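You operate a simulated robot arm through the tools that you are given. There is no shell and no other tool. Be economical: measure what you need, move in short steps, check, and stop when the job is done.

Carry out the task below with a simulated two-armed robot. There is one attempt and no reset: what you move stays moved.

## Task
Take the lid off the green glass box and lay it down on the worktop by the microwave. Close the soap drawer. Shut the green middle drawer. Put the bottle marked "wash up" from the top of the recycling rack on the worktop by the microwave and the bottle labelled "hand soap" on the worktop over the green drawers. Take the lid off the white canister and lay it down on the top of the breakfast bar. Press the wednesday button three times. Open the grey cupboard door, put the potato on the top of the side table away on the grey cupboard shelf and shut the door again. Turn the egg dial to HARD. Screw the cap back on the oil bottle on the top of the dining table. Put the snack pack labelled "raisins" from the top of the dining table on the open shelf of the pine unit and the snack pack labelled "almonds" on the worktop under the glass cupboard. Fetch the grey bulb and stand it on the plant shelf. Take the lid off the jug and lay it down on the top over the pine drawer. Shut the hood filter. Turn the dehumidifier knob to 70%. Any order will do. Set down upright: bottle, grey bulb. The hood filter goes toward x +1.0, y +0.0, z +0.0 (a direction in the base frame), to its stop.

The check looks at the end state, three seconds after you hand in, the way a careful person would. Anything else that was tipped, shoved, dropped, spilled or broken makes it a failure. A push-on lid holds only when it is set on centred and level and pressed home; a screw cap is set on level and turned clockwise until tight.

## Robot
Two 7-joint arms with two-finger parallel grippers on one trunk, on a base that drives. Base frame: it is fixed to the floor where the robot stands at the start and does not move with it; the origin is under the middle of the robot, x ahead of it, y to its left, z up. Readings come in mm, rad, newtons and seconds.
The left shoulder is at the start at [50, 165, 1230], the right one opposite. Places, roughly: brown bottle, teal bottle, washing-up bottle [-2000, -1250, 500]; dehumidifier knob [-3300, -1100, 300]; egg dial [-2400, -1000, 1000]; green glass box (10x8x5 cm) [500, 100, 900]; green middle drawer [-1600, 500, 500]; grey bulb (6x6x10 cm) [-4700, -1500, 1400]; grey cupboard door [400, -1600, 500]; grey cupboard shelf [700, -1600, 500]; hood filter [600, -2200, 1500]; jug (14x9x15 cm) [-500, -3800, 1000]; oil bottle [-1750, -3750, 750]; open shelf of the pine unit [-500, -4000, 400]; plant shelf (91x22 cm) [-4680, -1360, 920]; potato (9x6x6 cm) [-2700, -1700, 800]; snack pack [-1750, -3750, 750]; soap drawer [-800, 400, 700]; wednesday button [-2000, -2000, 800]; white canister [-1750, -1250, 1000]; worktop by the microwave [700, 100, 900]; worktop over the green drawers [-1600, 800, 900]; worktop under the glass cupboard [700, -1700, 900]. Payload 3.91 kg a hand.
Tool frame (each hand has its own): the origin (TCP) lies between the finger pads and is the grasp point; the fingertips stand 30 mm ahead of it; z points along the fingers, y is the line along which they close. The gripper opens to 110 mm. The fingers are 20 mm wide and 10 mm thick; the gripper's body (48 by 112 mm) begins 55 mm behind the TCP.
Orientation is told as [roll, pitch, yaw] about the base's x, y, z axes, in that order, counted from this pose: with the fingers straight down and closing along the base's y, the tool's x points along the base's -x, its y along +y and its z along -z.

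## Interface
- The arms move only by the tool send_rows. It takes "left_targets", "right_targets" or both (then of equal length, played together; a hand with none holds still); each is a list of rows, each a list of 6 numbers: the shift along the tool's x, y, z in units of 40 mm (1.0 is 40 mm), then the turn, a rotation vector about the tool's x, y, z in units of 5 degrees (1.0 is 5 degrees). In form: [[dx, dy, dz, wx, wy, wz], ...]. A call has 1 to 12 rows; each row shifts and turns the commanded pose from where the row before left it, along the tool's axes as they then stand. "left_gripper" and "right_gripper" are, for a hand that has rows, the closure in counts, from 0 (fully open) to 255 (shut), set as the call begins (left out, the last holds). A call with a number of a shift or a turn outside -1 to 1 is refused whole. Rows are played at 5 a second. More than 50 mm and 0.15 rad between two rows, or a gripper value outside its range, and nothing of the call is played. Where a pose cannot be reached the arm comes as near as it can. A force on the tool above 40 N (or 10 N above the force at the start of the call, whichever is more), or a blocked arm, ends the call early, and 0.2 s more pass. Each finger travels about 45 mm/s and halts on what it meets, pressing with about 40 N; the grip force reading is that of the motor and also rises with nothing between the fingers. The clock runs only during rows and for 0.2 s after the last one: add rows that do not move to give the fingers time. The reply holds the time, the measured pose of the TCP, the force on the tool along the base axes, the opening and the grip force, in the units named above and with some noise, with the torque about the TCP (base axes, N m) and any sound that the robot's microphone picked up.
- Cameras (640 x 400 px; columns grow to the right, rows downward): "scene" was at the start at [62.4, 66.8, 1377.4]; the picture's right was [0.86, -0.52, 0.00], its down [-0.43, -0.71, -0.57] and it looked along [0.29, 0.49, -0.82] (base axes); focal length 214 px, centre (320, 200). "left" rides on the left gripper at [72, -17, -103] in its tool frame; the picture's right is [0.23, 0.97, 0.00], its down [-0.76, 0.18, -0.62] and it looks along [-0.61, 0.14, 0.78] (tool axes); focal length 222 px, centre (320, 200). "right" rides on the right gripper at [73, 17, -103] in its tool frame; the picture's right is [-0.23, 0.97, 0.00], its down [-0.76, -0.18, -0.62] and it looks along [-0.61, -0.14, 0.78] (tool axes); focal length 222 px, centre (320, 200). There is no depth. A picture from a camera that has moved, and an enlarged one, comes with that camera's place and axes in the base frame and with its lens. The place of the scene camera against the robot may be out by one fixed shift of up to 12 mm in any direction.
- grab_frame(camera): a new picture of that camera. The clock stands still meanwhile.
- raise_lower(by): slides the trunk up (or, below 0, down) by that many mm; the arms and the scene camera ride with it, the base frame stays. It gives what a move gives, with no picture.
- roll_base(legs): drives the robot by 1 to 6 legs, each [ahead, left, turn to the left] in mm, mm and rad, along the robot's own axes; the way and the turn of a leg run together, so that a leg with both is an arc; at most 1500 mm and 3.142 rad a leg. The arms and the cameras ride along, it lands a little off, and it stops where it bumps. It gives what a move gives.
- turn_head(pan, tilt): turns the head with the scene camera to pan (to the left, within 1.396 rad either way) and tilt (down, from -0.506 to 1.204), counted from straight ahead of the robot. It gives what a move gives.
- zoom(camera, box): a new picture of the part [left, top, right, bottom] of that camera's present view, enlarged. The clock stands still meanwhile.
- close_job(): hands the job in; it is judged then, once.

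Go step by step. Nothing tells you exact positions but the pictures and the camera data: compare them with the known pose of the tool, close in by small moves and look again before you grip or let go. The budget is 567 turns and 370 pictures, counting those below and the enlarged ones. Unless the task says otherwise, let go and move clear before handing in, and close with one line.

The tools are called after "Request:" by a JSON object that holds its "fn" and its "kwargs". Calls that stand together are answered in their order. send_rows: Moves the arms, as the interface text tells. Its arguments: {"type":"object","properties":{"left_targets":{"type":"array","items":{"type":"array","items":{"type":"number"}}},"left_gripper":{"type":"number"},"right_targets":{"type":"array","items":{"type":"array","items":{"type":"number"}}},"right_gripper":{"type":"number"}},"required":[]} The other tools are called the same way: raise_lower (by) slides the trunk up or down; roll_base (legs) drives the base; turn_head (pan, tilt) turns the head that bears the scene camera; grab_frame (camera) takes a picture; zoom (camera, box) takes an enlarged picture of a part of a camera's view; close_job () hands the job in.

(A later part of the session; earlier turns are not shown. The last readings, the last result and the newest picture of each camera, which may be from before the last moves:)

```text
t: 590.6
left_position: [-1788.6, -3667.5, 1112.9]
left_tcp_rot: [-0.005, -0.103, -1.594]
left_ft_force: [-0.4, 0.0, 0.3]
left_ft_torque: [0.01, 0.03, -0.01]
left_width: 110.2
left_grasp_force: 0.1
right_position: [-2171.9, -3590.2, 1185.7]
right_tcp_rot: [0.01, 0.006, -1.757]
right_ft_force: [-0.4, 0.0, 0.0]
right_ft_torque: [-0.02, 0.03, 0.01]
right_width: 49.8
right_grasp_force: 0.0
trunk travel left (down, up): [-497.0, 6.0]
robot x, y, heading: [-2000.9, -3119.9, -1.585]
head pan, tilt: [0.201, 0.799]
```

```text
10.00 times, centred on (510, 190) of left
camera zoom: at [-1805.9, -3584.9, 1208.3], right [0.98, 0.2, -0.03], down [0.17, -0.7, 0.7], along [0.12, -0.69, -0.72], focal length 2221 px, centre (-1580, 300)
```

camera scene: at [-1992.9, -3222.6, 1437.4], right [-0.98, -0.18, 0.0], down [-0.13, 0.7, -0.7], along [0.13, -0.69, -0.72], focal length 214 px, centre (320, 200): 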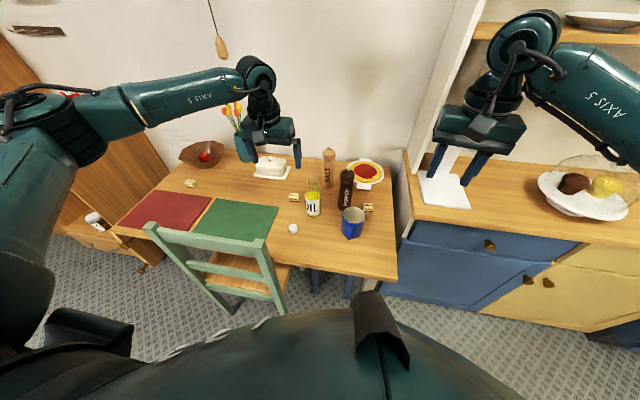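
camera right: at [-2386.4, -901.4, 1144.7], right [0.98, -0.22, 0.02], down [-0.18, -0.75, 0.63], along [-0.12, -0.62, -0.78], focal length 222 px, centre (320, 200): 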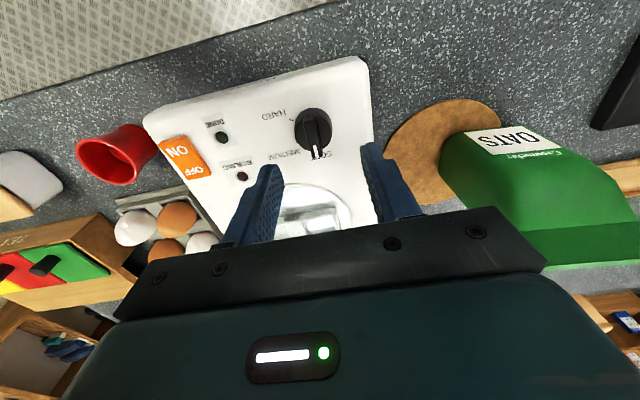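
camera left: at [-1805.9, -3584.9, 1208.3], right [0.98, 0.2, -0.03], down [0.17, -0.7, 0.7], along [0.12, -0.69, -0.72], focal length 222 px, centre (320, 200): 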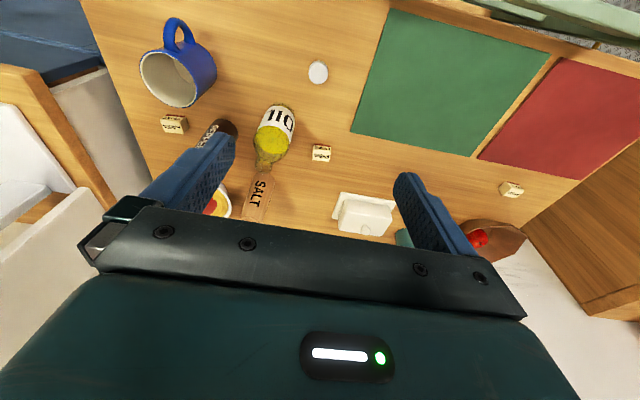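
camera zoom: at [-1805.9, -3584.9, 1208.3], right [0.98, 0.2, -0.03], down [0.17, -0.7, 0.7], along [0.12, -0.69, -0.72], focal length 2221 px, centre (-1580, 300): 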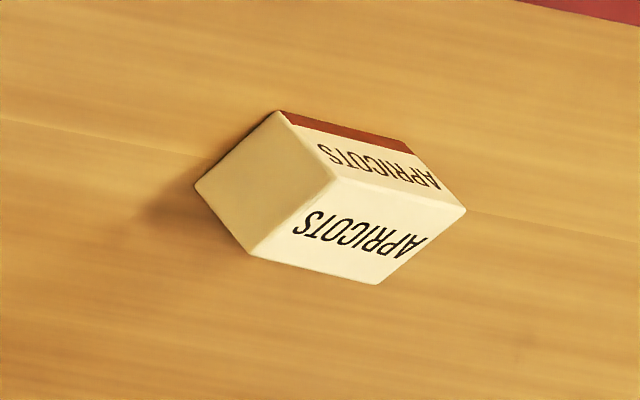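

RAISINS is the middle pack (≈-1759,-3858), ALMONDS the one by the mug (≈-2077,-3855). First the cap at (-1802,-3699): I move in 80 mm and bring the left hand down above it.

Request:
{"fn": "roll_base", "kwargs": {"legs": [[80, 0, 0.012]]}}

Request:
{"fn": "send_rows", "kwargs": {"left_targets": [[0.4, -0.1, 0.2, 0, 1, 0], [0.45, -0.1, 0.6, 0, 0.2, 0], [0.45, -0.1, 0.6, 0, 0, 0], [0, 0, 0.9, 0, 0, 0], [0, 0, 0.9, 0, 0, 0], [0, 0, 0.9, 0, 0, 0], [0, 0, 0, 0, 0, 0]], "left_gripper": 100}}

Request:
{"fn": "grab_frame", "kwargs": {"camera": "left"}}

```text
t: 591.7
left_position: [-1782.8, -3744.9, 1111.4]
left_tcp_rot: [-0.006, -0.103, -1.581]
left_ft_force: [0.3, -0.1, -0.2]
left_ft_torque: [-0.04, 0.01, 0.03]
left_width: 110.0
left_grasp_force: 0.1
right_position: [-2166.6, -3670.8, 1186.7]
right_tcp_rot: [0.011, 0.004, -1.746]
right_ft_force: [0.5, 0.8, -0.7]
right_ft_torque: [0.03, -0.01, 0.02]
right_width: 49.3
right_grasp_force: 0.0
trunk travel left (down, up): [-497.0, 6.0]
robot x, y, heading: [-2004.6, -3197.8, -1.579]
head pan, tilt: [0.201, 0.799]
```

```text
t: 593.3
left_position: [-1797.0, -3694.8, 947.5]
left_tcp_rot: [-0.006, 0.001, -1.582]
left_ft_force: [-0.3, 0.0, -0.1]
left_ft_torque: [0.0, 0.04, 0.0]
left_width: 67.2
left_grasp_force: 0.1
right_position: [-2167.0, -3671.2, 1186.0]
right_tcp_rot: [0.009, 0.006, -1.746]
right_ft_force: [-0.3, 0.5, 0.1]
right_ft_torque: [0.0, -0.01, 0.02]
right_width: 49.5
right_grasp_force: 0.0
trunk travel left (down, up): [-497.0, 6.0]
robot x, y, heading: [-2006.1, -3199.1, -1.576]
head pan, tilt: [0.201, 0.799]
```

```text
150 pictures are left
camera left: at [-1814.4, -3623.3, 1051.3], right [0.98, 0.22, -0.01], down [0.17, -0.76, 0.62], along [0.13, -0.61, -0.78], focal length 222 px, centre (320, 200)
```

left: 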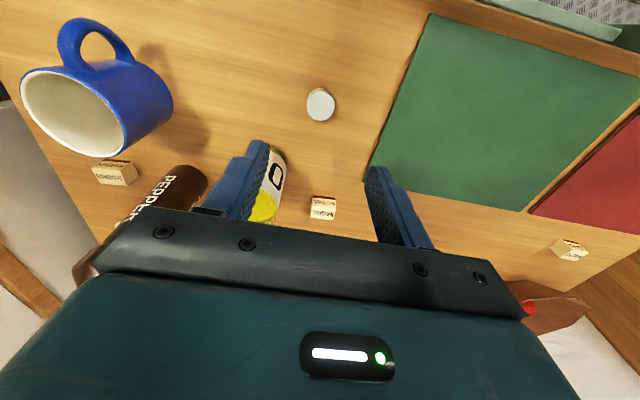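

Cap is centred beneath the hand. I descend 120 mm and check.

Request:
{"fn": "send_rows", "kwargs": {"left_targets": [[0, 0, 0.9, 0, 0, 0], [0, 0, 0.9, 0, 0, 0], [0, 0, 0.9, 0, 0, 0], [0, 0, 0.4, 0, 0, 0], [0, 0, 0, 0, 0, 0]]}}

Request:
{"fn": "grab_frame", "kwargs": {"camera": "left"}}

```text
t: 594.5
left_position: [-1795.0, -3691.7, 825.0]
left_tcp_rot: [-0.006, 0.002, -1.584]
left_ft_force: [-0.6, 1.3, -1.0]
left_ft_torque: [-0.01, -0.03, -0.01]
left_width: 67.0
left_grasp_force: 0.0
right_position: [-2166.2, -3670.9, 1185.3]
right_tcp_rot: [0.01, 0.004, -1.745]
right_ft_force: [-0.8, -0.1, 0.7]
right_ft_torque: [-0.02, 0.01, -0.02]
right_width: 49.9
right_grasp_force: 0.1
trunk travel left (down, up): [-497.0, 6.0]
robot x, y, heading: [-2004.7, -3199.7, -1.573]
head pan, tilt: [0.201, 0.799]
```

```text
149 pictures are left
camera left: at [-1813.3, -3620.1, 927.2], right [0.98, 0.22, -0.01], down [0.17, -0.76, 0.62], along [0.13, -0.61, -0.78], focal length 222 px, centre (320, 200)
```

left: 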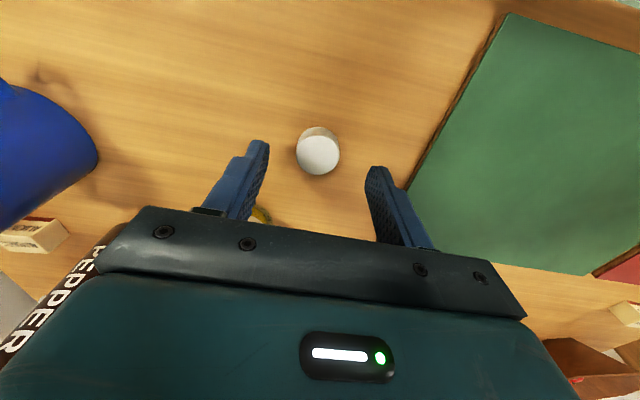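

Cap top is 44 mm below the TCP. Down 29 mm, then close.

Request:
{"fn": "send_rows", "kwargs": {"left_targets": [[0, -0.04, 0.4, 0, 0, 0], [0, 0, 0.32, 0, 0, 0], [0, 0, 0, 0, 0, 0]]}}

Request:
{"fn": "send_rows", "kwargs": {"left_targets": [[0, 0, 0, 0, 0, 0], [0, 0, 0, 0, 0, 0], [0, 0, 0, 0, 0, 0], [0, 0, 0, 0, 0, 0]], "left_gripper": 215}}

Request:
{"fn": "zoom", "kwargs": {"camera": "left", "box": [220, 100, 420, 240]}}

```text
t: 595.3
left_position: [-1796.9, -3692.8, 794.7]
left_tcp_rot: [-0.005, 0.001, -1.584]
left_ft_force: [0.0, 0.1, -0.4]
left_ft_torque: [0.02, -0.01, 0.02]
left_width: 67.3
left_grasp_force: 0.0
right_position: [-2168.3, -3670.8, 1186.5]
right_tcp_rot: [0.01, 0.006, -1.746]
right_ft_force: [0.4, 0.2, -0.2]
right_ft_torque: [-0.03, 0.01, -0.02]
right_width: 49.7
right_grasp_force: 0.1
trunk travel left (down, up): [-497.0, 6.0]
robot x, y, heading: [-2001.5, -3199.9, -1.572]
head pan, tilt: [0.201, 0.799]
```

```text
t: 596.3
left_position: [-1798.8, -3692.5, 797.3]
left_tcp_rot: [-0.007, -0.005, -1.584]
left_ft_force: [-1.5, 1.8, 16.7]
left_ft_torque: [0.02, -0.29, 0.02]
left_width: 24.5
left_grasp_force: 7.2
right_position: [-2166.7, -3669.5, 1186.4]
right_tcp_rot: [0.012, 0.003, -1.745]
right_ft_force: [-0.5, -0.5, 1.1]
right_ft_torque: [0.01, 0.02, 0.0]
right_width: 49.5
right_grasp_force: 0.1
trunk travel left (down, up): [-497.0, 6.0]
robot x, y, heading: [-2005.5, -3195.7, -1.571]
head pan, tilt: [0.201, 0.799]
```

```text
2.86 times, centred on (320, 170) of left
camera zoom: at [-1817.4, -3621.2, 900.5], right [0.98, 0.22, -0.01], down [0.17, -0.76, 0.62], along [0.13, -0.61, -0.78], focal length 635 px, centre (320, 286)
```

zoom: 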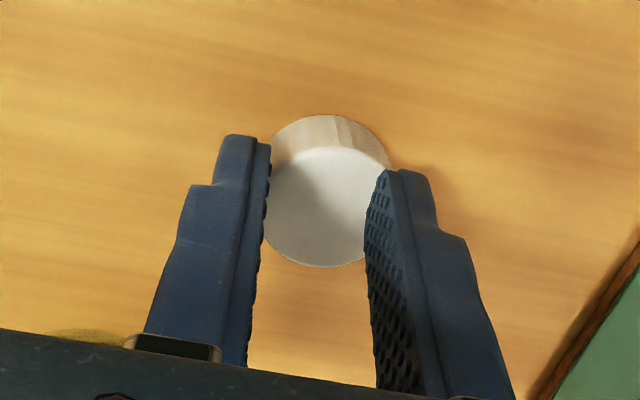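

The fingertips are on top of the cap: it is lower than thought. I reopen, rise 5 mm, then go lower.

Request:
{"fn": "send_rows", "kwargs": {"left_targets": [[0, 0, -0.15, 0, 0, 0], [0, 0, 0, 0, 0, 0], [0, 0, 0, 0, 0, 0], [0, 0, 0, 0, 0, 0]], "left_gripper": 110}}

Request:
{"fn": "zoom", "kwargs": {"camera": "left", "box": [220, 100, 420, 240]}}

```text
t: 597.3
left_position: [-1798.4, -3692.8, 800.3]
left_tcp_rot: [-0.005, 0.001, -1.582]
left_ft_force: [-0.2, -0.1, -1.0]
left_ft_torque: [0.01, 0.01, 0.01]
left_width: 62.9
left_grasp_force: 0.0
right_position: [-2166.5, -3671.1, 1186.0]
right_tcp_rot: [0.011, 0.005, -1.745]
right_ft_force: [-0.9, 1.0, -0.3]
right_ft_torque: [0.0, 0.0, 0.0]
right_width: 49.5
right_grasp_force: 0.1
trunk travel left (down, up): [-497.0, 6.0]
robot x, y, heading: [-2003.8, -3197.7, -1.576]
head pan, tilt: [0.201, 0.799]
```

```text
2.86 times, centred on (320, 170) of left
camera zoom: at [-1816.6, -3621.3, 903.9], right [0.98, 0.22, 0.0], down [0.17, -0.76, 0.62], along [0.13, -0.61, -0.78], focal length 635 px, centre (320, 286)
```

zoom: 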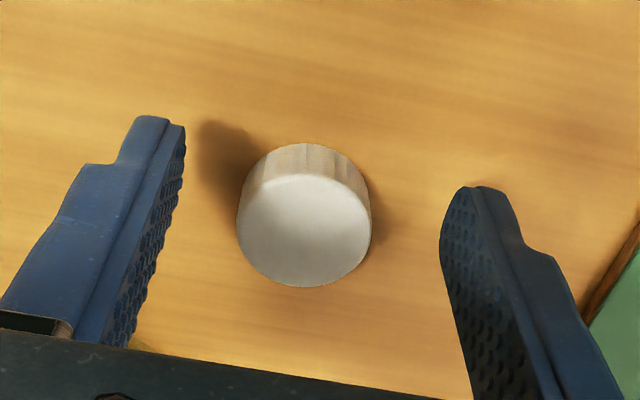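

I was 14 mm off in y: the cap is at (-1802,-3706). I correct, descend 10 mm and close.

Request:
{"fn": "send_rows", "kwargs": {"left_targets": [[-0.35, -0.09, 0, 0, 0, 0], [0, 0, 0.27, 0, 0, 0], [0, 0, 0, 0, 0, 0]]}}

Request:
{"fn": "zoom", "kwargs": {"camera": "left", "box": [220, 100, 420, 240]}}

```text
t: 598.1
left_position: [-1803.3, -3707.9, 787.7]
left_tcp_rot: [-0.005, 0.002, -1.585]
left_ft_force: [0.1, -0.9, 0.1]
left_ft_torque: [-0.02, -0.02, 0.01]
left_width: 62.8
left_grasp_force: 0.1
right_position: [-2168.6, -3670.7, 1186.7]
right_tcp_rot: [0.011, 0.006, -1.746]
right_ft_force: [0.7, -0.2, 0.1]
right_ft_torque: [-0.01, -0.02, -0.01]
right_width: 49.5
right_grasp_force: 0.1
trunk travel left (down, up): [-497.0, 6.0]
robot x, y, heading: [-2002.1, -3198.7, -1.576]
head pan, tilt: [0.201, 0.799]
```

```text
2.86 times, centred on (320, 170) of left
camera zoom: at [-1820.2, -3635.5, 892.8], right [0.98, 0.22, -0.01], down [0.17, -0.77, 0.62], along [0.13, -0.61, -0.78], focal length 635 px, centre (320, 286)
```

zoom: 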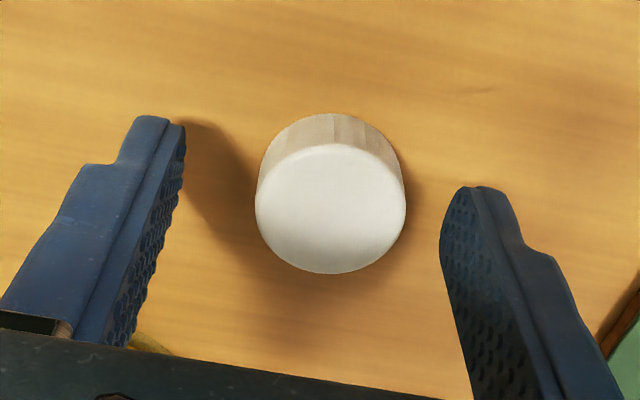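

Centred now (cap top z≈775). Close.

Request:
{"fn": "send_rows", "kwargs": {"left_targets": [[0.05, 0, 0, 0, 0, 0], [0, 0, 0, 0, 0, 0], [0, 0, 0, 0, 0, 0], [0, 0, 0, 0, 0, 0], [0, 0, 0, 0, 0, 0]], "left_gripper": 215}}

Request:
{"fn": "zoom", "kwargs": {"camera": "left", "box": [220, 100, 420, 240]}}

```text
t: 599.3
left_position: [-1801.6, -3705.6, 789.1]
left_tcp_rot: [-0.004, 0.002, -1.583]
left_ft_force: [-1.6, 0.2, 0.4]
left_ft_torque: [-0.01, 0.03, 0.0]
left_width: 23.9
left_grasp_force: 40.1
right_position: [-2167.6, -3670.9, 1186.8]
right_tcp_rot: [0.011, 0.005, -1.746]
right_ft_force: [0.0, 1.6, 0.1]
right_ft_torque: [0.02, 0.01, -0.02]
right_width: 49.8
right_grasp_force: 0.0
trunk travel left (down, up): [-497.0, 6.0]
robot x, y, heading: [-2003.1, -3197.0, -1.577]
head pan, tilt: [0.201, 0.799]
```

```text
2.86 times, centred on (320, 170) of left
camera zoom: at [-1820.4, -3633.3, 892.8], right [0.98, 0.22, -0.01], down [0.17, -0.76, 0.62], along [0.13, -0.61, -0.78], focal length 635 px, centre (320, 286)
```

zoom: 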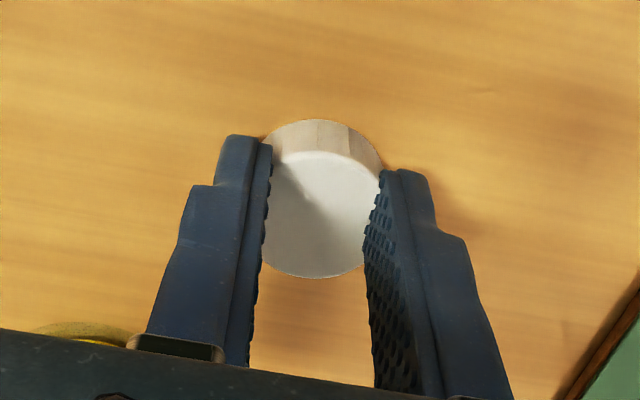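

It grips firmly (24 mm). I lift and check how the cap sits.

Request:
{"fn": "send_rows", "kwargs": {"left_targets": [[0, 0, -0.4, 0, 0, 0], [0, 0, -0.9, 0, 0, 0], [0, 0, -0.9, 0, 0, 0], [0, 0, -0.9, 0, 0, 0], [0, 0, 0, 0, 0, 0]]}}

Request:
{"fn": "zoom", "kwargs": {"camera": "left", "box": [220, 100, 420, 240]}}

Request:
{"fn": "zoom", "kwargs": {"camera": "scene", "box": [220, 120, 380, 250]}}

```text
t: 600.5
left_position: [-1801.0, -3704.6, 913.0]
left_tcp_rot: [-0.005, -0.001, -1.581]
left_ft_force: [-0.4, 0.0, 0.0]
left_ft_torque: [0.02, 0.03, -0.02]
left_width: 23.8
left_grasp_force: 39.6
right_position: [-2166.9, -3671.2, 1186.6]
right_tcp_rot: [0.011, 0.003, -1.745]
right_ft_force: [0.4, 0.8, 0.2]
right_ft_torque: [0.02, 0.01, -0.03]
right_width: 49.8
right_grasp_force: 0.1
trunk travel left (down, up): [-497.0, 6.0]
robot x, y, heading: [-2004.9, -3200.1, -1.574]
head pan, tilt: [0.201, 0.799]
```

```text
2.86 times, centred on (320, 170) of left
camera zoom: at [-1817.6, -3632.8, 1016.8], right [0.98, 0.22, -0.01], down [0.17, -0.77, 0.62], along [0.13, -0.61, -0.78], focal length 635 px, centre (320, 286)
```

zoom: 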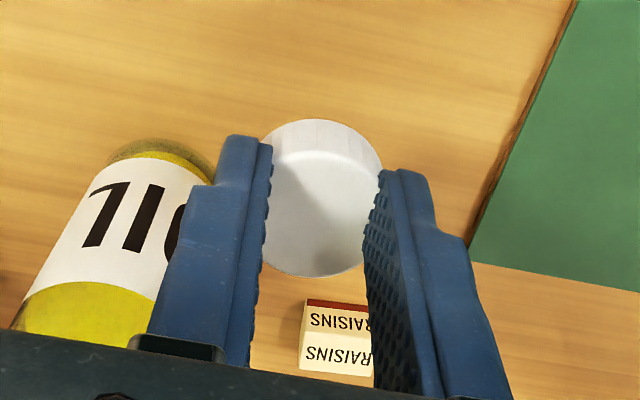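

```text
3.08 times, centred on (300, 185) of scene
camera zoom: at [-1992.3, -3302.8, 1437.3], right [-0.98, -0.2, 0.0], down [-0.14, 0.7, -0.7], along [0.14, -0.68, -0.72], focal length 660 px, centre (382, 246)
```

zoom: 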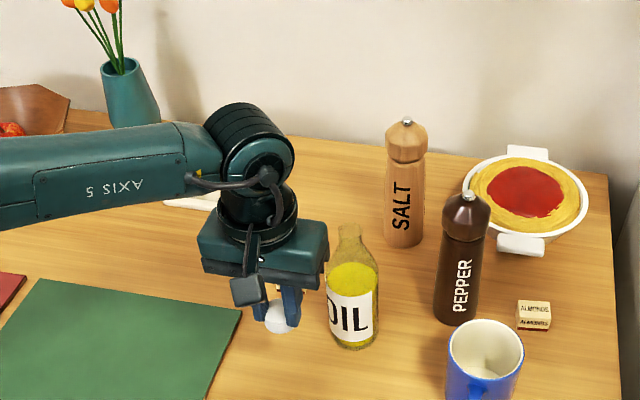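

Cap held level at the fingertips. I raise the hand and locate the bottle mouth.

Request:
{"fn": "send_rows", "kwargs": {"left_targets": [[0, 0, -0.9, 0, 0, 0], [0, 0, -0.9, 0, 0, 0], [0, 0, -0.9, 0, 0, 0], [0, 0, -0.9, 0, 0, 0], [0, 0, 0, 0, 0, 0]]}}

Request:
{"fn": "grab_frame", "kwargs": {"camera": "left"}}

```text
t: 601.7
left_position: [-1801.6, -3705.2, 1058.2]
left_tcp_rot: [-0.004, 0.002, -1.584]
left_ft_force: [0.8, -0.5, -1.4]
left_ft_torque: [-0.04, 0.02, -0.01]
left_width: 23.6
left_grasp_force: 39.7
right_position: [-2167.4, -3671.8, 1186.1]
right_tcp_rot: [0.011, 0.004, -1.746]
right_ft_force: [0.0, 0.3, 0.5]
right_ft_torque: [0.01, -0.01, -0.04]
right_width: 49.7
right_grasp_force: 0.0
trunk travel left (down, up): [-497.0, 6.0]
robot x, y, heading: [-2003.3, -3198.4, -1.578]
head pan, tilt: [0.201, 0.799]
```

```text
142 pictures are left
camera left: at [-1819.4, -3634.1, 1160.5], right [0.98, 0.22, -0.01], down [0.17, -0.77, 0.62], along [0.13, -0.61, -0.78], focal length 222 px, centre (320, 200)
```

left: 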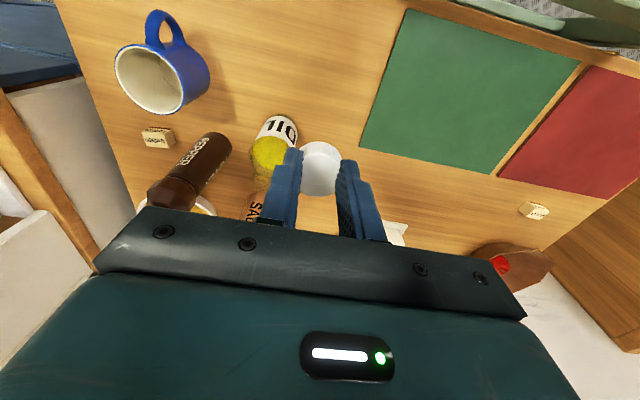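

I shift the hand 45 mm left so the mouth is visible beside the fingers.

Request:
{"fn": "send_rows", "kwargs": {"left_targets": [[0, 0.6, 0, 0, 0, 0], [0, 0.6, 0, 0, 0, 0], [0, 0, 0, 0, 0, 0]]}}

Request:
{"fn": "zoom", "kwargs": {"camera": "left", "box": [140, 80, 340, 230]}}

```text
t: 602.5
left_position: [-1753.4, -3706.6, 1057.1]
left_tcp_rot: [-0.005, 0.001, -1.583]
left_ft_force: [-0.1, -0.6, 0.3]
left_ft_torque: [0.0, 0.02, -0.01]
left_width: 23.5
left_grasp_force: 39.9
right_position: [-2167.3, -3669.8, 1186.6]
right_tcp_rot: [0.013, 0.005, -1.745]
right_ft_force: [0.6, -0.8, -0.3]
right_ft_torque: [-0.02, -0.02, 0.01]
right_width: 49.8
right_grasp_force: 0.1
trunk travel left (down, up): [-497.0, 6.0]
robot x, y, heading: [-2002.8, -3196.8, -1.577]
head pan, tilt: [0.201, 0.799]
```

```text
2.67 times, centred on (240, 155) of left
camera zoom: at [-1770.8, -3635.3, 1160.6], right [0.98, 0.22, -0.01], down [0.17, -0.76, 0.62], along [0.13, -0.61, -0.78], focal length 592 px, centre (533, 320)
```

zoom: 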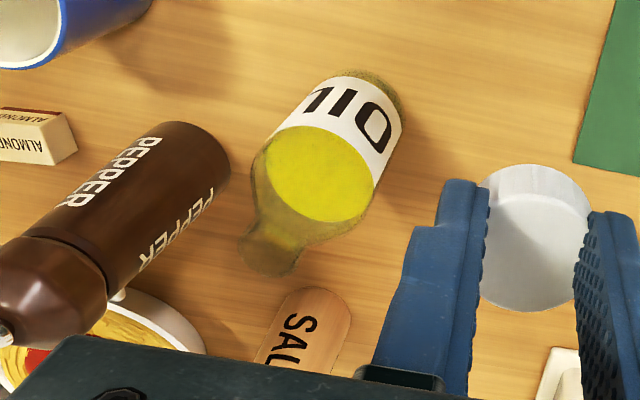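

Bottle mouth is at (-1860,-3802,933). To keep the hand vertical I move the base 50 mm nearer (and 35 mm away from the chair).

Request:
{"fn": "roll_base", "kwargs": {"legs": [[0, -40, 0], [50, 0, 0]]}}

Request:
{"fn": "grab_frame", "kwargs": {"camera": "scene"}}

```text
t: 603.9
left_position: [-1792.4, -3757.9, 1055.4]
left_tcp_rot: [-0.005, 0.003, -1.582]
left_ft_force: [-0.1, -0.2, -0.6]
left_ft_torque: [0.03, 0.01, 0.04]
left_width: 30.4
left_grasp_force: 39.7
right_position: [-2207.2, -3721.8, 1186.2]
right_tcp_rot: [0.011, 0.004, -1.745]
right_ft_force: [-0.1, 0.0, -0.5]
right_ft_torque: [0.05, 0.0, -0.02]
right_width: 49.6
right_grasp_force: 0.0
trunk travel left (down, up): [-497.0, 6.0]
robot x, y, heading: [-2040.8, -3250.8, -1.574]
head pan, tilt: [0.201, 0.799]
```

```text
140 pictures are left
camera scene: at [-2033.0, -3353.5, 1437.2], right [-0.98, -0.2, 0.0], down [-0.14, 0.7, -0.7], along [0.14, -0.68, -0.72], focal length 214 px, centre (320, 200)
```

scene: 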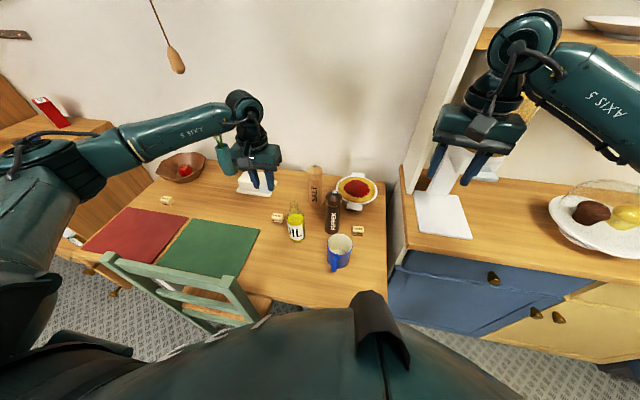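

The grip width changed (24→30 mm): the cap re-seated itself. I check it.

Request:
{"fn": "zoom", "kwargs": {"camera": "left", "box": [180, 90, 400, 240]}}

Request:
{"fn": "zoom", "kwargs": {"camera": "scene", "box": [220, 130, 340, 240]}}

```text
2.67 times, centred on (290, 165) of left
camera zoom: at [-1811.4, -3685.7, 1160.0], right [0.98, 0.22, 0.0], down [0.17, -0.77, 0.62], along [0.13, -0.61, -0.78], focal length 592 px, centre (400, 293)
```

zoom: 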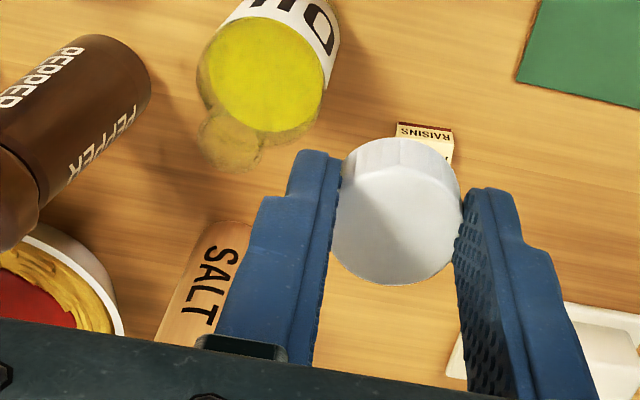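

```text
3.64 times, centred on (280, 185) of scene
camera zoom: at [-2033.0, -3353.5, 1437.2], right [-0.98, -0.2, 0.0], down [-0.14, 0.7, -0.7], along [0.14, -0.68, -0.72], focal length 780 px, centre (466, 254)
```

zoom: 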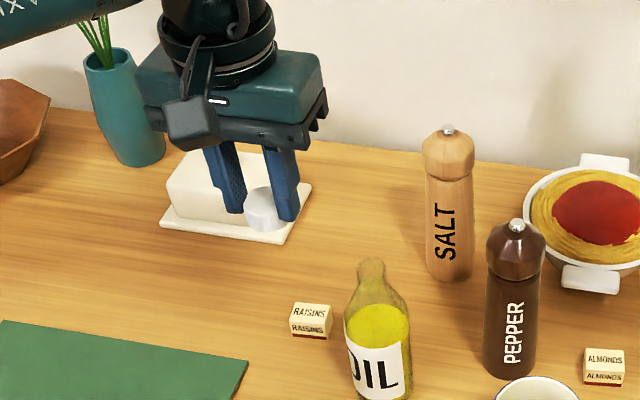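

Request:
{"fn": "zoom", "kwargs": {"camera": "scene", "box": [250, 160, 290, 200]}}

Request:
{"fn": "zoom", "kwargs": {"camera": "left", "box": [280, 130, 370, 200]}}

```text
10.00 times, centred on (270, 180) of scene
camera zoom: at [-2033.0, -3353.5, 1437.2], right [-0.98, -0.2, 0.0], down [-0.14, 0.7, -0.7], along [0.14, -0.68, -0.72], focal length 2145 px, centre (820, 400)
```

zoom: 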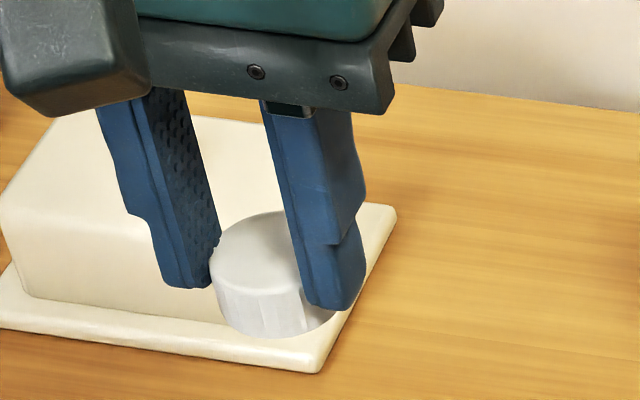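

```text
5.71 times, centred on (325, 165) of left
camera zoom: at [-1811.4, -3685.7, 1160.0], right [0.98, 0.22, 0.0], down [0.17, -0.77, 0.62], along [0.13, -0.61, -0.78], focal length 1269 px, centre (291, 400)
```

zoom: 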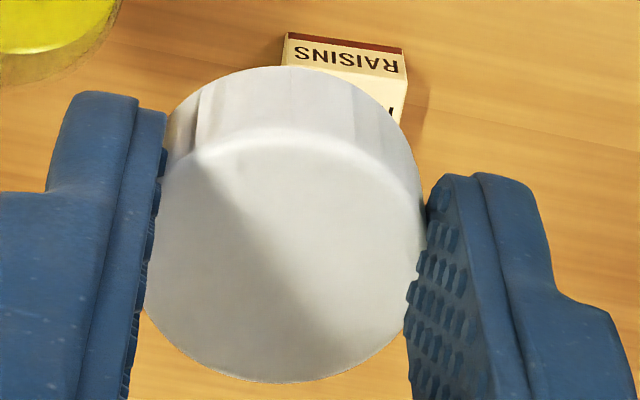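

The cap has slipped to the very fingertips, so I set it back on the clear table spot and regrip it deeper.

Request:
{"fn": "send_rows", "kwargs": {"left_targets": [[0.65, -0.1, 0, 0, 0, 0], [0.65, -0.1, 0.3, 0, 0, 0], [0, 0, 0.9, 0, 0, 0], [0, 0, 0.9, 0, 0, 0], [0, 0, 0.9, 0, 0, 0], [0, 0, 0.9, 0, 0, 0], [0, 0, 0.9, 0, 0, 0], [0, 0, 0.9, 0, 0, 0], [0, 0, 0.5, 0, 0, 0], [0, 0, 0, 0, 0, 0]]}}

Request:
{"fn": "send_rows", "kwargs": {"left_targets": [[0, 0, 0.08, 0, 0, 0], [0, 0, 0.08, 0, 0, 0], [0, 0, 0.08, 0, 0, 0], [0, 0, 0.08, 0, 0, 0], [0, 0, 0.08, 0, 0, 0], [0, 0, 0.08, 0, 0, 0], [0, 0, 0.08, 0, 0, 0]]}}

```text
t: 606.1
left_position: [-1803.8, -3705.9, 808.8]
left_tcp_rot: [-0.006, 0.002, -1.584]
left_ft_force: [-0.5, 0.0, 0.8]
left_ft_torque: [0.03, -0.01, 0.0]
left_width: 30.4
left_grasp_force: 40.2
right_position: [-2207.7, -3720.3, 1186.7]
right_tcp_rot: [0.011, 0.004, -1.745]
right_ft_force: [0.1, -0.2, -0.6]
right_ft_torque: [0.01, -0.02, -0.02]
right_width: 49.7
right_grasp_force: 0.1
trunk travel left (down, up): [-497.0, 6.0]
robot x, y, heading: [-2042.0, -3247.5, -1.572]
head pan, tilt: [0.201, 0.799]
```

```text
t: 607.7
left_position: [-1801.9, -3704.7, 788.7]
left_tcp_rot: [-0.006, -0.001, -1.581]
left_ft_force: [2.0, 5.6, 19.2]
left_ft_torque: [0.09, -0.16, -0.02]
left_width: 30.4
left_grasp_force: 39.9
right_position: [-2208.0, -3717.5, 1187.4]
right_tcp_rot: [0.014, 0.003, -1.746]
right_ft_force: [-0.1, 0.9, -0.2]
right_ft_torque: [0.02, 0.02, -0.04]
right_width: 49.4
right_grasp_force: 0.1
trunk travel left (down, up): [-497.0, 6.0]
robot x, y, heading: [-2043.1, -3245.9, -1.574]
head pan, tilt: [0.201, 0.799]
```

Cap is on the table again. I open and check the centring before regripping.

Request:
{"fn": "send_rows", "kwargs": {"left_targets": [[0, 0, 0, 0, 0, 0], [0, 0, 0, 0, 0, 0], [0, 0, 0, 0, 0, 0]], "left_gripper": 120}}

Request:
{"fn": "zoom", "kwargs": {"camera": "left", "box": [220, 100, 420, 240]}}

Request:
{"fn": "zoom", "kwargs": {"camera": "scene", "box": [230, 180, 310, 250]}}

```text
t: 608.5
left_position: [-1801.4, -3703.5, 786.6]
left_tcp_rot: [-0.005, 0.001, -1.584]
left_ft_force: [0.9, -0.7, -0.9]
left_ft_torque: [-0.03, -0.05, 0.01]
left_width: 58.3
left_grasp_force: 0.0
right_position: [-2206.9, -3720.5, 1186.6]
right_tcp_rot: [0.01, 0.003, -1.745]
right_ft_force: [0.5, 0.6, -0.5]
right_ft_torque: [0.0, -0.02, 0.02]
right_width: 49.5
right_grasp_force: 0.0
trunk travel left (down, up): [-497.0, 6.0]
robot x, y, heading: [-2043.0, -3255.4, -1.571]
head pan, tilt: [0.201, 0.799]
```

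```text
2.86 times, centred on (320, 170) of left
camera zoom: at [-1820.1, -3631.7, 890.1], right [0.98, 0.22, -0.01], down [0.17, -0.76, 0.62], along [0.13, -0.61, -0.78], focal length 635 px, centre (320, 286)
```

zoom: 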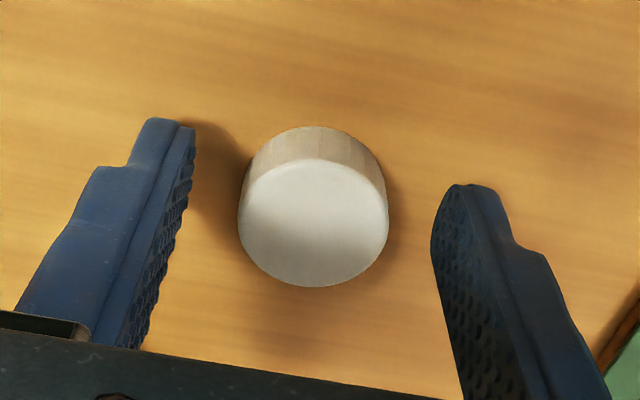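

```text
5.71 times, centred on (270, 215) of scene
camera zoom: at [-2032.6, -3352.0, 1437.3], right [-0.98, -0.2, 0.0], down [-0.14, 0.7, -0.7], along [0.14, -0.68, -0.72], focal length 1226 px, centre (606, 114)
```

zoom: 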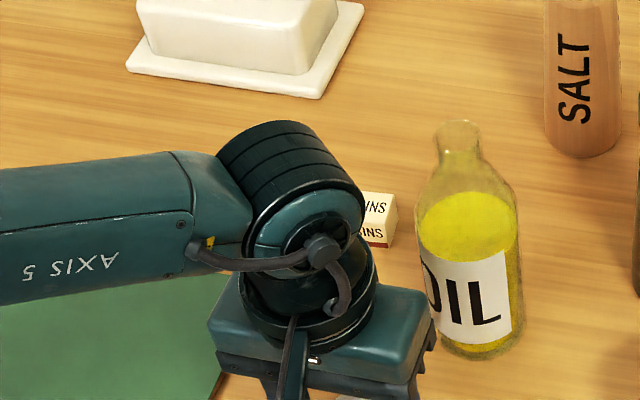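

Cap is 30 mm wide, about 24 mm tall, and centred. I close again.

Request:
{"fn": "send_rows", "kwargs": {"left_targets": [[0.06, -0.12, 0, 0, 0, 0], [0, 0, 0, 0, 0, 0], [0, 0, 0, 0, 0, 0], [0, 0, 0, 0, 0, 0], [0, 0, 0, 0, 0, 0]], "left_gripper": 210}}

Request:
{"fn": "send_rows", "kwargs": {"left_targets": [[0, 0, -0.4, 0, 0, 0], [0, 0, -0.9, 0, 0, 0], [0, 0, -0.9, 0, 0, 0], [0, 0, -0.9, 0, 0, 0], [0, 0, 0, 0, 0, 0]]}}

Request:
{"fn": "zoom", "kwargs": {"camera": "left", "box": [220, 100, 420, 240]}}

```text
t: 609.7
left_position: [-1806.7, -3701.2, 786.8]
left_tcp_rot: [-0.004, 0.001, -1.582]
left_ft_force: [0.1, 0.0, 0.0]
left_ft_torque: [-0.01, -0.02, -0.01]
left_width: 30.8
left_grasp_force: 39.8
right_position: [-2207.0, -3721.2, 1186.6]
right_tcp_rot: [0.011, 0.006, -1.745]
right_ft_force: [-0.7, -0.1, -0.3]
right_ft_torque: [-0.01, -0.02, 0.0]
right_width: 49.5
right_grasp_force: 0.0
trunk travel left (down, up): [-497.0, 6.0]
robot x, y, heading: [-2051.7, -3249.5, -1.578]
head pan, tilt: [0.201, 0.799]
```

```text
t: 610.9
left_position: [-1806.2, -3702.9, 909.3]
left_tcp_rot: [-0.006, 0.002, -1.581]
left_ft_force: [-0.1, 0.4, -0.2]
left_ft_torque: [-0.01, -0.01, 0.0]
left_width: 30.6
left_grasp_force: 40.2
right_position: [-2206.7, -3720.3, 1186.4]
right_tcp_rot: [0.01, 0.004, -1.744]
right_ft_force: [-0.6, -0.6, 1.0]
right_ft_torque: [-0.04, -0.02, -0.02]
right_width: 49.7
right_grasp_force: 0.0
trunk travel left (down, up): [-497.0, 6.0]
robot x, y, heading: [-2044.5, -3250.1, -1.578]
head pan, tilt: [0.201, 0.799]
```

```text
2.86 times, centred on (320, 170) of left
camera zoom: at [-1824.4, -3629.8, 1013.0], right [0.98, 0.22, -0.01], down [0.17, -0.77, 0.62], along [0.13, -0.61, -0.78], focal length 635 px, centre (320, 286)
```

zoom: 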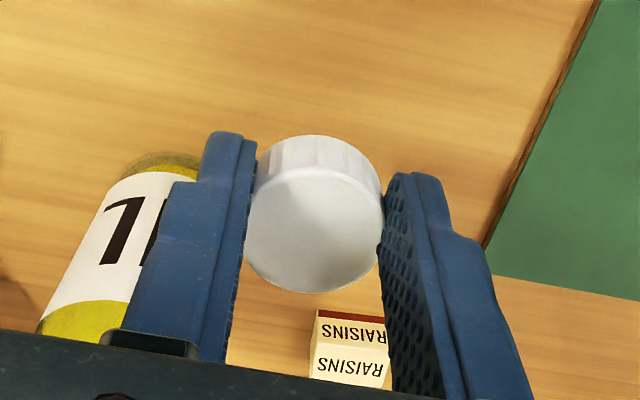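

Held squarely now. I raise it and bring it beside the bottle mouth (offset 45 mm in x) to measure the mouth precisely.

Request:
{"fn": "send_rows", "kwargs": {"left_targets": [[0, 0, -0.9, 0, 0, 0], [0, 0, -0.9, 0, 0, 0], [0, 0, -0.5, 0, 0, 0], [-0.7, 0.1, 0, 0, 0, 0], [-0.7, 0.1, 0, 0, 0, 0], [-0.6, 0, 0, 0, 0, 0], [0, 0, 0, 0, 0, 0]]}}

Request:
{"fn": "zoom", "kwargs": {"camera": "left", "box": [180, 80, 380, 220]}}

Request:
{"fn": "zoom", "kwargs": {"camera": "scene", "box": [230, 130, 350, 240]}}

```text
t: 612.5
left_position: [-1798.1, -3783.9, 1000.4]
left_tcp_rot: [-0.006, 0.001, -1.584]
left_ft_force: [-1.0, -1.1, -0.1]
left_ft_torque: [-0.02, 0.0, 0.0]
left_width: 30.5
left_grasp_force: 40.0
right_position: [-2206.9, -3720.3, 1187.2]
right_tcp_rot: [0.01, 0.003, -1.746]
right_ft_force: [-0.5, 0.5, -0.5]
right_ft_torque: [0.0, -0.02, -0.02]
right_width: 49.7
right_grasp_force: 0.0
trunk travel left (down, up): [-497.0, 6.0]
robot x, y, heading: [-2044.2, -3250.7, -1.575]
head pan, tilt: [0.201, 0.799]
```

```text
2.86 times, centred on (280, 150) of left
camera zoom: at [-1816.2, -3711.1, 1104.1], right [0.98, 0.22, -0.01], down [0.17, -0.76, 0.62], along [0.13, -0.61, -0.78], focal length 635 px, centre (434, 343)
```

zoom: 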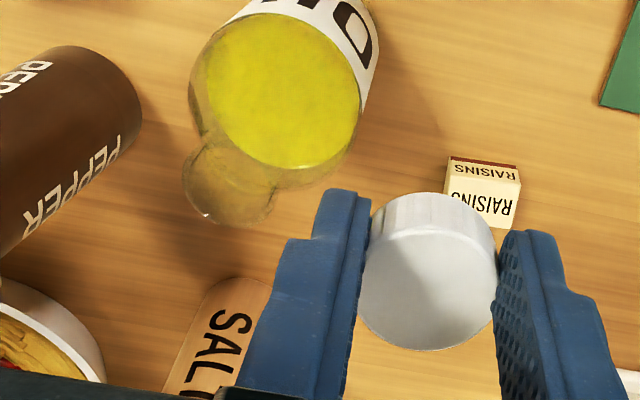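

```text
3.64 times, centred on (290, 185) of scene
camera zoom: at [-2032.3, -3351.8, 1437.3], right [-0.98, -0.2, 0.0], down [-0.14, 0.7, -0.7], along [0.14, -0.68, -0.72], focal length 780 px, centre (429, 254)
```

zoom: 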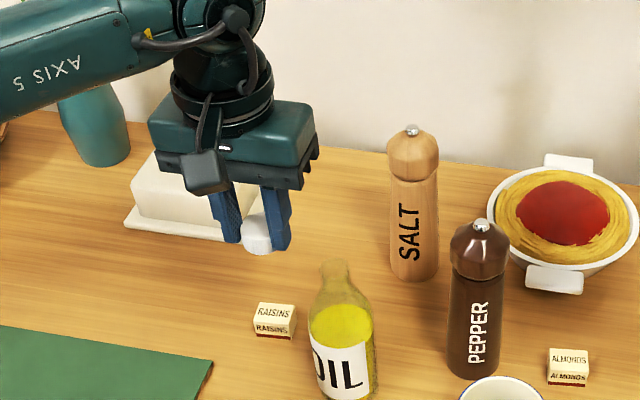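

Relative to the cap, the mouth is 55 mm to -x and 15 mm to -y, with ~30 mm height gap. I move over it and check alignment.

Request:
{"fn": "send_rows", "kwargs": {"left_targets": [[-0.19, -0.69, 0, 0, 0, 0], [-0.19, -0.69, 0, 0, 0, 0], [0, 0, 0, 0, 0, 0]]}}

Request:
{"fn": "zoom", "kwargs": {"camera": "left", "box": [220, 80, 420, 220]}}

Request:
{"fn": "zoom", "kwargs": {"camera": "scene", "box": [250, 140, 350, 240]}}

```text
t: 613.3
left_position: [-1852.5, -3796.2, 1001.6]
left_tcp_rot: [-0.009, 0.001, -1.582]
left_ft_force: [-0.4, -0.5, 0.1]
left_ft_torque: [0.01, -0.01, 0.01]
left_width: 30.7
left_grasp_force: 39.5
right_position: [-2205.7, -3720.6, 1186.5]
right_tcp_rot: [0.01, 0.003, -1.748]
right_ft_force: [0.5, 0.4, -0.6]
right_ft_torque: [0.02, 0.02, -0.01]
right_width: 49.6
right_grasp_force: 0.0
trunk travel left (down, up): [-497.0, 6.0]
robot x, y, heading: [-2042.5, -3247.8, -1.576]
head pan, tilt: [0.201, 0.799]
```

```text
2.86 times, centred on (320, 150) of left
camera zoom: at [-1871.1, -3724.5, 1105.1], right [0.98, 0.22, -0.01], down [0.17, -0.76, 0.62], along [0.13, -0.61, -0.78], focal length 635 px, centre (320, 343)
```

zoom: 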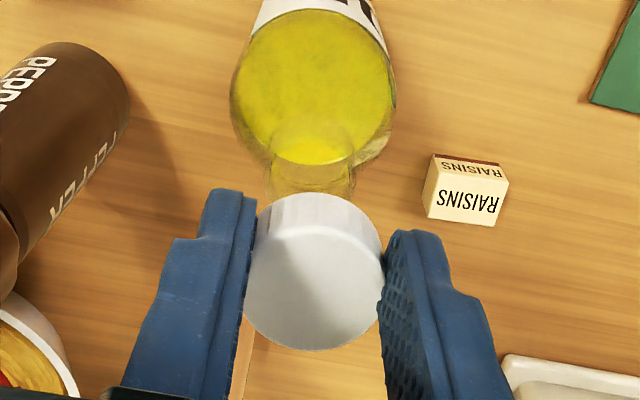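

```text
4.00 times, centred on (300, 190) of scene
camera zoom: at [-2032.2, -3352.0, 1437.3], right [-0.98, -0.2, 0.0], down [-0.14, 0.7, -0.7], along [0.14, -0.68, -0.72], focal length 858 px, centre (400, 240)
```

zoom: 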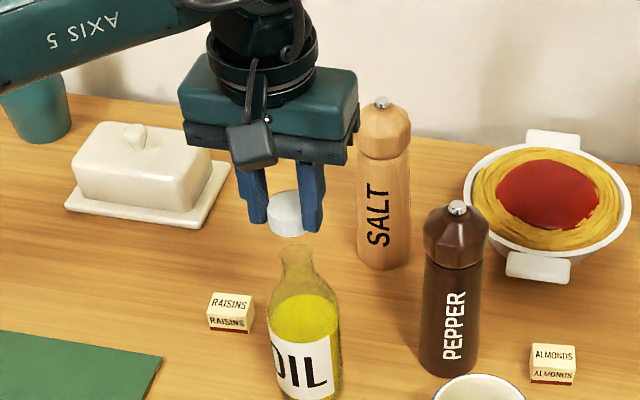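

Alignment is within ~2 mm; I apply the small correction and lower the cap until it touches the mouth.

Request:
{"fn": "send_rows", "kwargs": {"left_targets": [[-0.07, -0.04, 0.2, 0, 0, 0], [0, 0, 0.3, 0, 0, 0], [0, 0, 0.08, 0, 0, 0], [0, 0, 0, 0, 0, 0]]}}

Request:
{"fn": "zoom", "kwargs": {"camera": "scene", "box": [260, 160, 330, 220]}}

Request:
{"fn": "zoom", "kwargs": {"camera": "left", "box": [260, 100, 380, 190]}}

```text
t: 614.3
left_position: [-1856.2, -3800.6, 977.7]
left_tcp_rot: [-0.006, 0.001, -1.582]
left_ft_force: [0.7, -1.0, 0.2]
left_ft_torque: [0.01, -0.02, 0.01]
left_width: 30.5
left_grasp_force: 39.8
right_position: [-2207.4, -3719.7, 1186.7]
right_tcp_rot: [0.01, 0.004, -1.746]
right_ft_force: [0.1, -0.3, -0.3]
right_ft_torque: [-0.01, 0.01, 0.02]
right_width: 49.5
right_grasp_force: 0.1
trunk travel left (down, up): [-497.0, 6.0]
robot x, y, heading: [-2045.5, -3249.1, -1.575]
head pan, tilt: [0.201, 0.799]
```

```text
6.67 times, centred on (295, 190) of scene
camera zoom: at [-2032.5, -3352.1, 1437.3], right [-0.98, -0.2, 0.0], down [-0.14, 0.7, -0.7], along [0.14, -0.68, -0.72], focal length 1430 px, centre (487, 267)
```

zoom: 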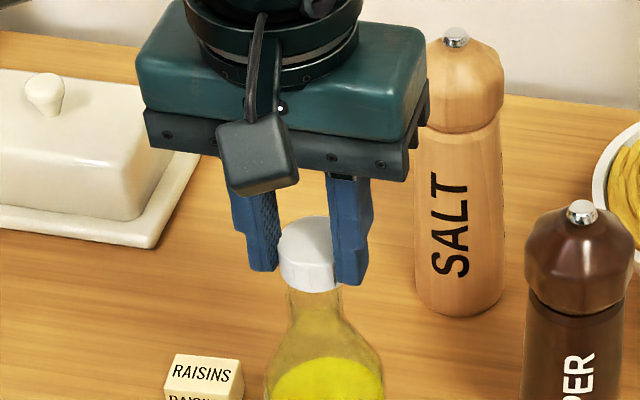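

```text
4.44 times, centred on (320, 145) of left
camera zoom: at [-1873.9, -3727.7, 1082.1], right [0.98, 0.22, -0.01], down [0.17, -0.76, 0.62], along [0.13, -0.61, -0.78], focal length 987 px, centre (320, 444)
```

zoom: 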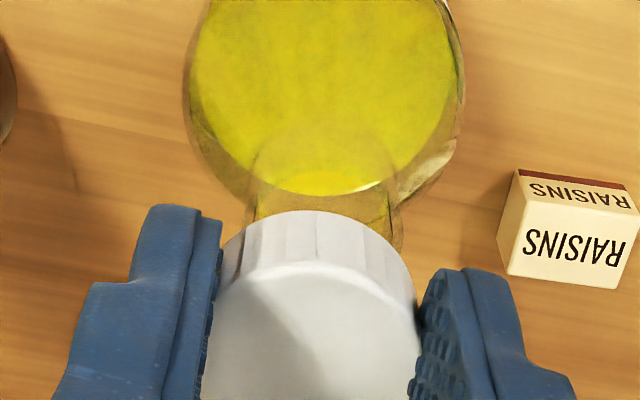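

Well aligned. I lower in 1.5 mm steps until it touches.

Request:
{"fn": "send_rows", "kwargs": {"left_targets": [[0.035, 0.01, 0.06, 0, 0, 0], [0, 0, 0.05, 0, 0, 0], [0, 0, 0.05, 0, 0, 0], [0, 0, 0.05, 0, 0, 0]]}}

Request:
{"fn": "send_rows", "kwargs": {"left_targets": [[0, 0, 0.05, 0, 0, 0], [0, 0, 0.05, 0, 0, 0], [0, 0, 0, 0, 0, 0]]}}

```text
t: 615.3
left_position: [-1854.7, -3799.0, 969.5]
left_tcp_rot: [-0.005, 0.003, -1.58]
left_ft_force: [-0.7, -0.1, -0.3]
left_ft_torque: [0.01, 0.0, -0.01]
left_width: 30.8
left_grasp_force: 40.5
right_position: [-2207.4, -3720.3, 1186.7]
right_tcp_rot: [0.011, 0.004, -1.745]
right_ft_force: [1.1, 0.9, -0.2]
right_ft_torque: [0.01, 0.02, -0.01]
right_width: 49.8
right_grasp_force: 0.0
trunk travel left (down, up): [-497.0, 6.0]
robot x, y, heading: [-2043.3, -3250.1, -1.576]
head pan, tilt: [0.201, 0.799]
```

```text
t: 616.1
left_position: [-1855.5, -3797.9, 967.9]
left_tcp_rot: [-0.008, 0.001, -1.58]
left_ft_force: [0.3, 1.0, 7.7]
left_ft_torque: [0.03, 0.04, -0.01]
left_width: 30.7
left_grasp_force: 40.1
right_position: [-2207.5, -3720.0, 1187.3]
right_tcp_rot: [0.012, 0.005, -1.743]
right_ft_force: [0.1, -0.3, -0.4]
right_ft_torque: [-0.01, 0.01, 0.05]
right_width: 49.5
right_grasp_force: 0.1
trunk travel left (down, up): [-497.0, 6.0]
robot x, y, heading: [-2043.4, -3248.4, -1.579]
head pan, tilt: [0.201, 0.799]
```

Light contact at TCP z≈968. I turn clockwise 60° with slight feed.

Request:
{"fn": "send_rows", "kwargs": {"left_targets": [[0, 0, 0.01, 0, 0, 1], [0, 0, 0.01, 0, 0, 1], [0, 0, 0.01, 0, 0, 1], [0, 0, 0.01, 0, 0, 1], [0, 0, 0.01, 0, 0, 1], [0, 0, 0.01, 0, 0, 1], [0, 0, 0.01, 0, 0, 1], [0, 0, 0.01, 0, 0, 1], [0, 0, 0.01, 0, 0, 1], [0, 0, 0.01, 0, 0, 1], [0, 0, 0.01, 0, 0, 1], [0, 0, 0.01, 0, 0, 1]]}}

Request:
{"fn": "zoom", "kwargs": {"camera": "scene", "box": [260, 160, 330, 220]}}

```text
t: 618.7
left_position: [-1856.0, -3796.4, 966.6]
left_tcp_rot: [-0.004, -0.006, -2.149]
left_ft_force: [-0.9, -0.4, 22.6]
left_ft_torque: [-0.09, 0.02, -0.01]
left_width: 30.7
left_grasp_force: 39.9
left hand out of reach, approached as far as the arm can: row 8, 9, 10, 11, 12
right_position: [-2207.8, -3718.0, 1187.3]
right_tcp_rot: [0.012, 0.001, -1.746]
right_ft_force: [-0.2, 0.0, -0.7]
right_ft_torque: [0.02, 0.0, 0.0]
right_width: 49.3
right_grasp_force: 0.0
trunk travel left (down, up): [-497.0, 6.0]
robot x, y, heading: [-2046.6, -3246.2, -1.577]
head pan, tilt: [0.201, 0.799]
```

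```text
6.67 times, centred on (295, 190) of scene
camera zoom: at [-2033.4, -3349.7, 1437.6], right [-0.98, -0.2, 0.0], down [-0.14, 0.7, -0.7], along [0.14, -0.69, -0.72], focal length 1430 px, centre (487, 267)
```

zoom: 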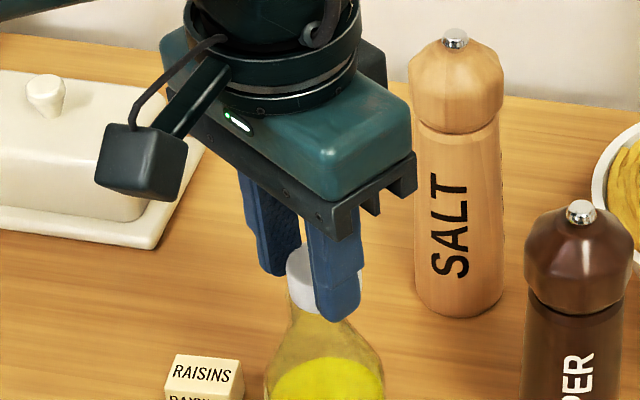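

The wrist reached its limit after 33°. I open, swing back 90°, regrip and turn again.

Request:
{"fn": "send_rows", "kwargs": {"left_targets": [[0, 0, 0, 0, 0, 0], [0, 0, 0, 0, 0, 0], [0, 0, 0, 0, 0, -1], [0, 0, 0, 0, 0, -1], [0, 0, 0, 0, 0, -1], [0, 0, 0, 0, 0, -1], [0, 0, 0, 0, 0, -1], [0, 0, 0, 0, 0, -1], [0, 0, 0, 0, 0, -1], [0, 0, 0, 0, 0, -1], [0, 0, 0, 0, 0, -1], [0, 0, 0, 0, 0, -1]], "left_gripper": 140}}

Request:
{"fn": "send_rows", "kwargs": {"left_targets": [[0, 0, 0, 0, 0, -1], [0, 0, 0, 0, 0, -1], [0, 0, 0, 0, 0, -1], [0, 0, 0, 0, 0, -1], [0, 0, 0, 0, 0, -1], [0, 0, 0, 0, 0, -1], [0, 0, 0, 0, 0, -1], [0, 0, 0, 0, 0, -1], [0, 0, 0, 0, 0, 0]]}}

Request:
{"fn": "zoom", "kwargs": {"camera": "scene", "box": [260, 160, 330, 220]}}

Request:
{"fn": "zoom", "kwargs": {"camera": "left", "box": [240, 100, 400, 220]}}

```text
t: 621.3
left_position: [-1855.4, -3796.9, 963.0]
left_tcp_rot: [-0.006, 0.005, -1.276]
left_ft_force: [-0.2, 0.4, -0.4]
left_ft_torque: [-0.02, 0.03, 0.02]
left_width: 49.5
left_grasp_force: 0.0
right_position: [-2207.0, -3720.9, 1187.3]
right_tcp_rot: [0.01, 0.005, -1.746]
right_ft_force: [0.1, 0.1, -0.2]
right_ft_torque: [0.05, 0.02, 0.0]
right_width: 49.8
right_grasp_force: 0.0
trunk travel left (down, up): [-497.0, 6.0]
robot x, y, heading: [-2046.6, -3250.1, -1.572]
head pan, tilt: [0.201, 0.799]
```

```text
t: 623.3
left_position: [-1853.9, -3799.1, 963.0]
left_tcp_rot: [-0.002, 0.004, -0.578]
left_ft_force: [-0.2, -0.2, -0.3]
left_ft_torque: [0.0, 0.03, 0.02]
left_width: 49.6
left_grasp_force: 0.1
right_position: [-2206.6, -3721.5, 1186.4]
right_tcp_rot: [0.011, 0.005, -1.745]
right_ft_force: [0.0, -0.5, 0.0]
right_ft_torque: [-0.01, 0.02, 0.04]
right_width: 49.9
right_grasp_force: 0.1
trunk travel left (down, up): [-497.0, 6.0]
robot x, y, heading: [-2044.7, -3247.1, -1.575]
head pan, tilt: [0.201, 0.799]
```

```text
6.67 times, centred on (295, 190) of scene
camera zoom: at [-2032.5, -3352.1, 1437.3], right [-0.98, -0.2, 0.0], down [-0.14, 0.7, -0.7], along [0.14, -0.68, -0.72], focal length 1430 px, centre (487, 267)
```

zoom: 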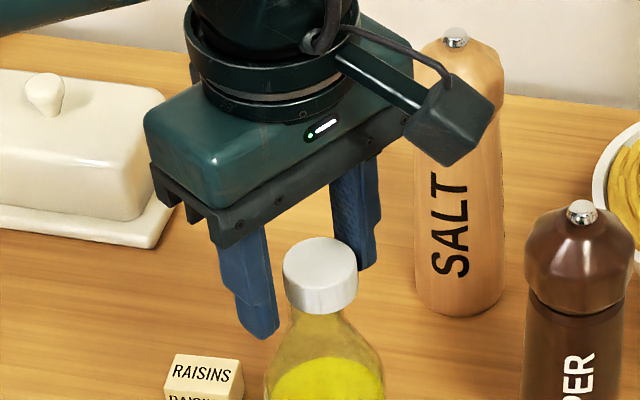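

```text
3.33 times, centred on (320, 160) of left
camera zoom: at [-1926.3, -3773.7, 1065.8], right [0.34, 0.94, 0.0], down [0.74, -0.27, 0.62], along [0.58, -0.21, -0.79], focal length 740 px, centre (320, 333)
```

zoom: 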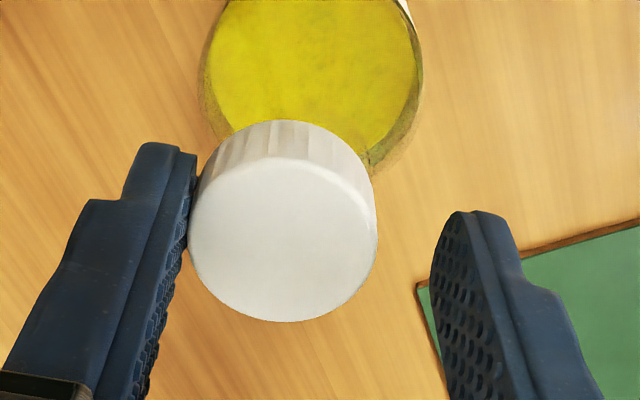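

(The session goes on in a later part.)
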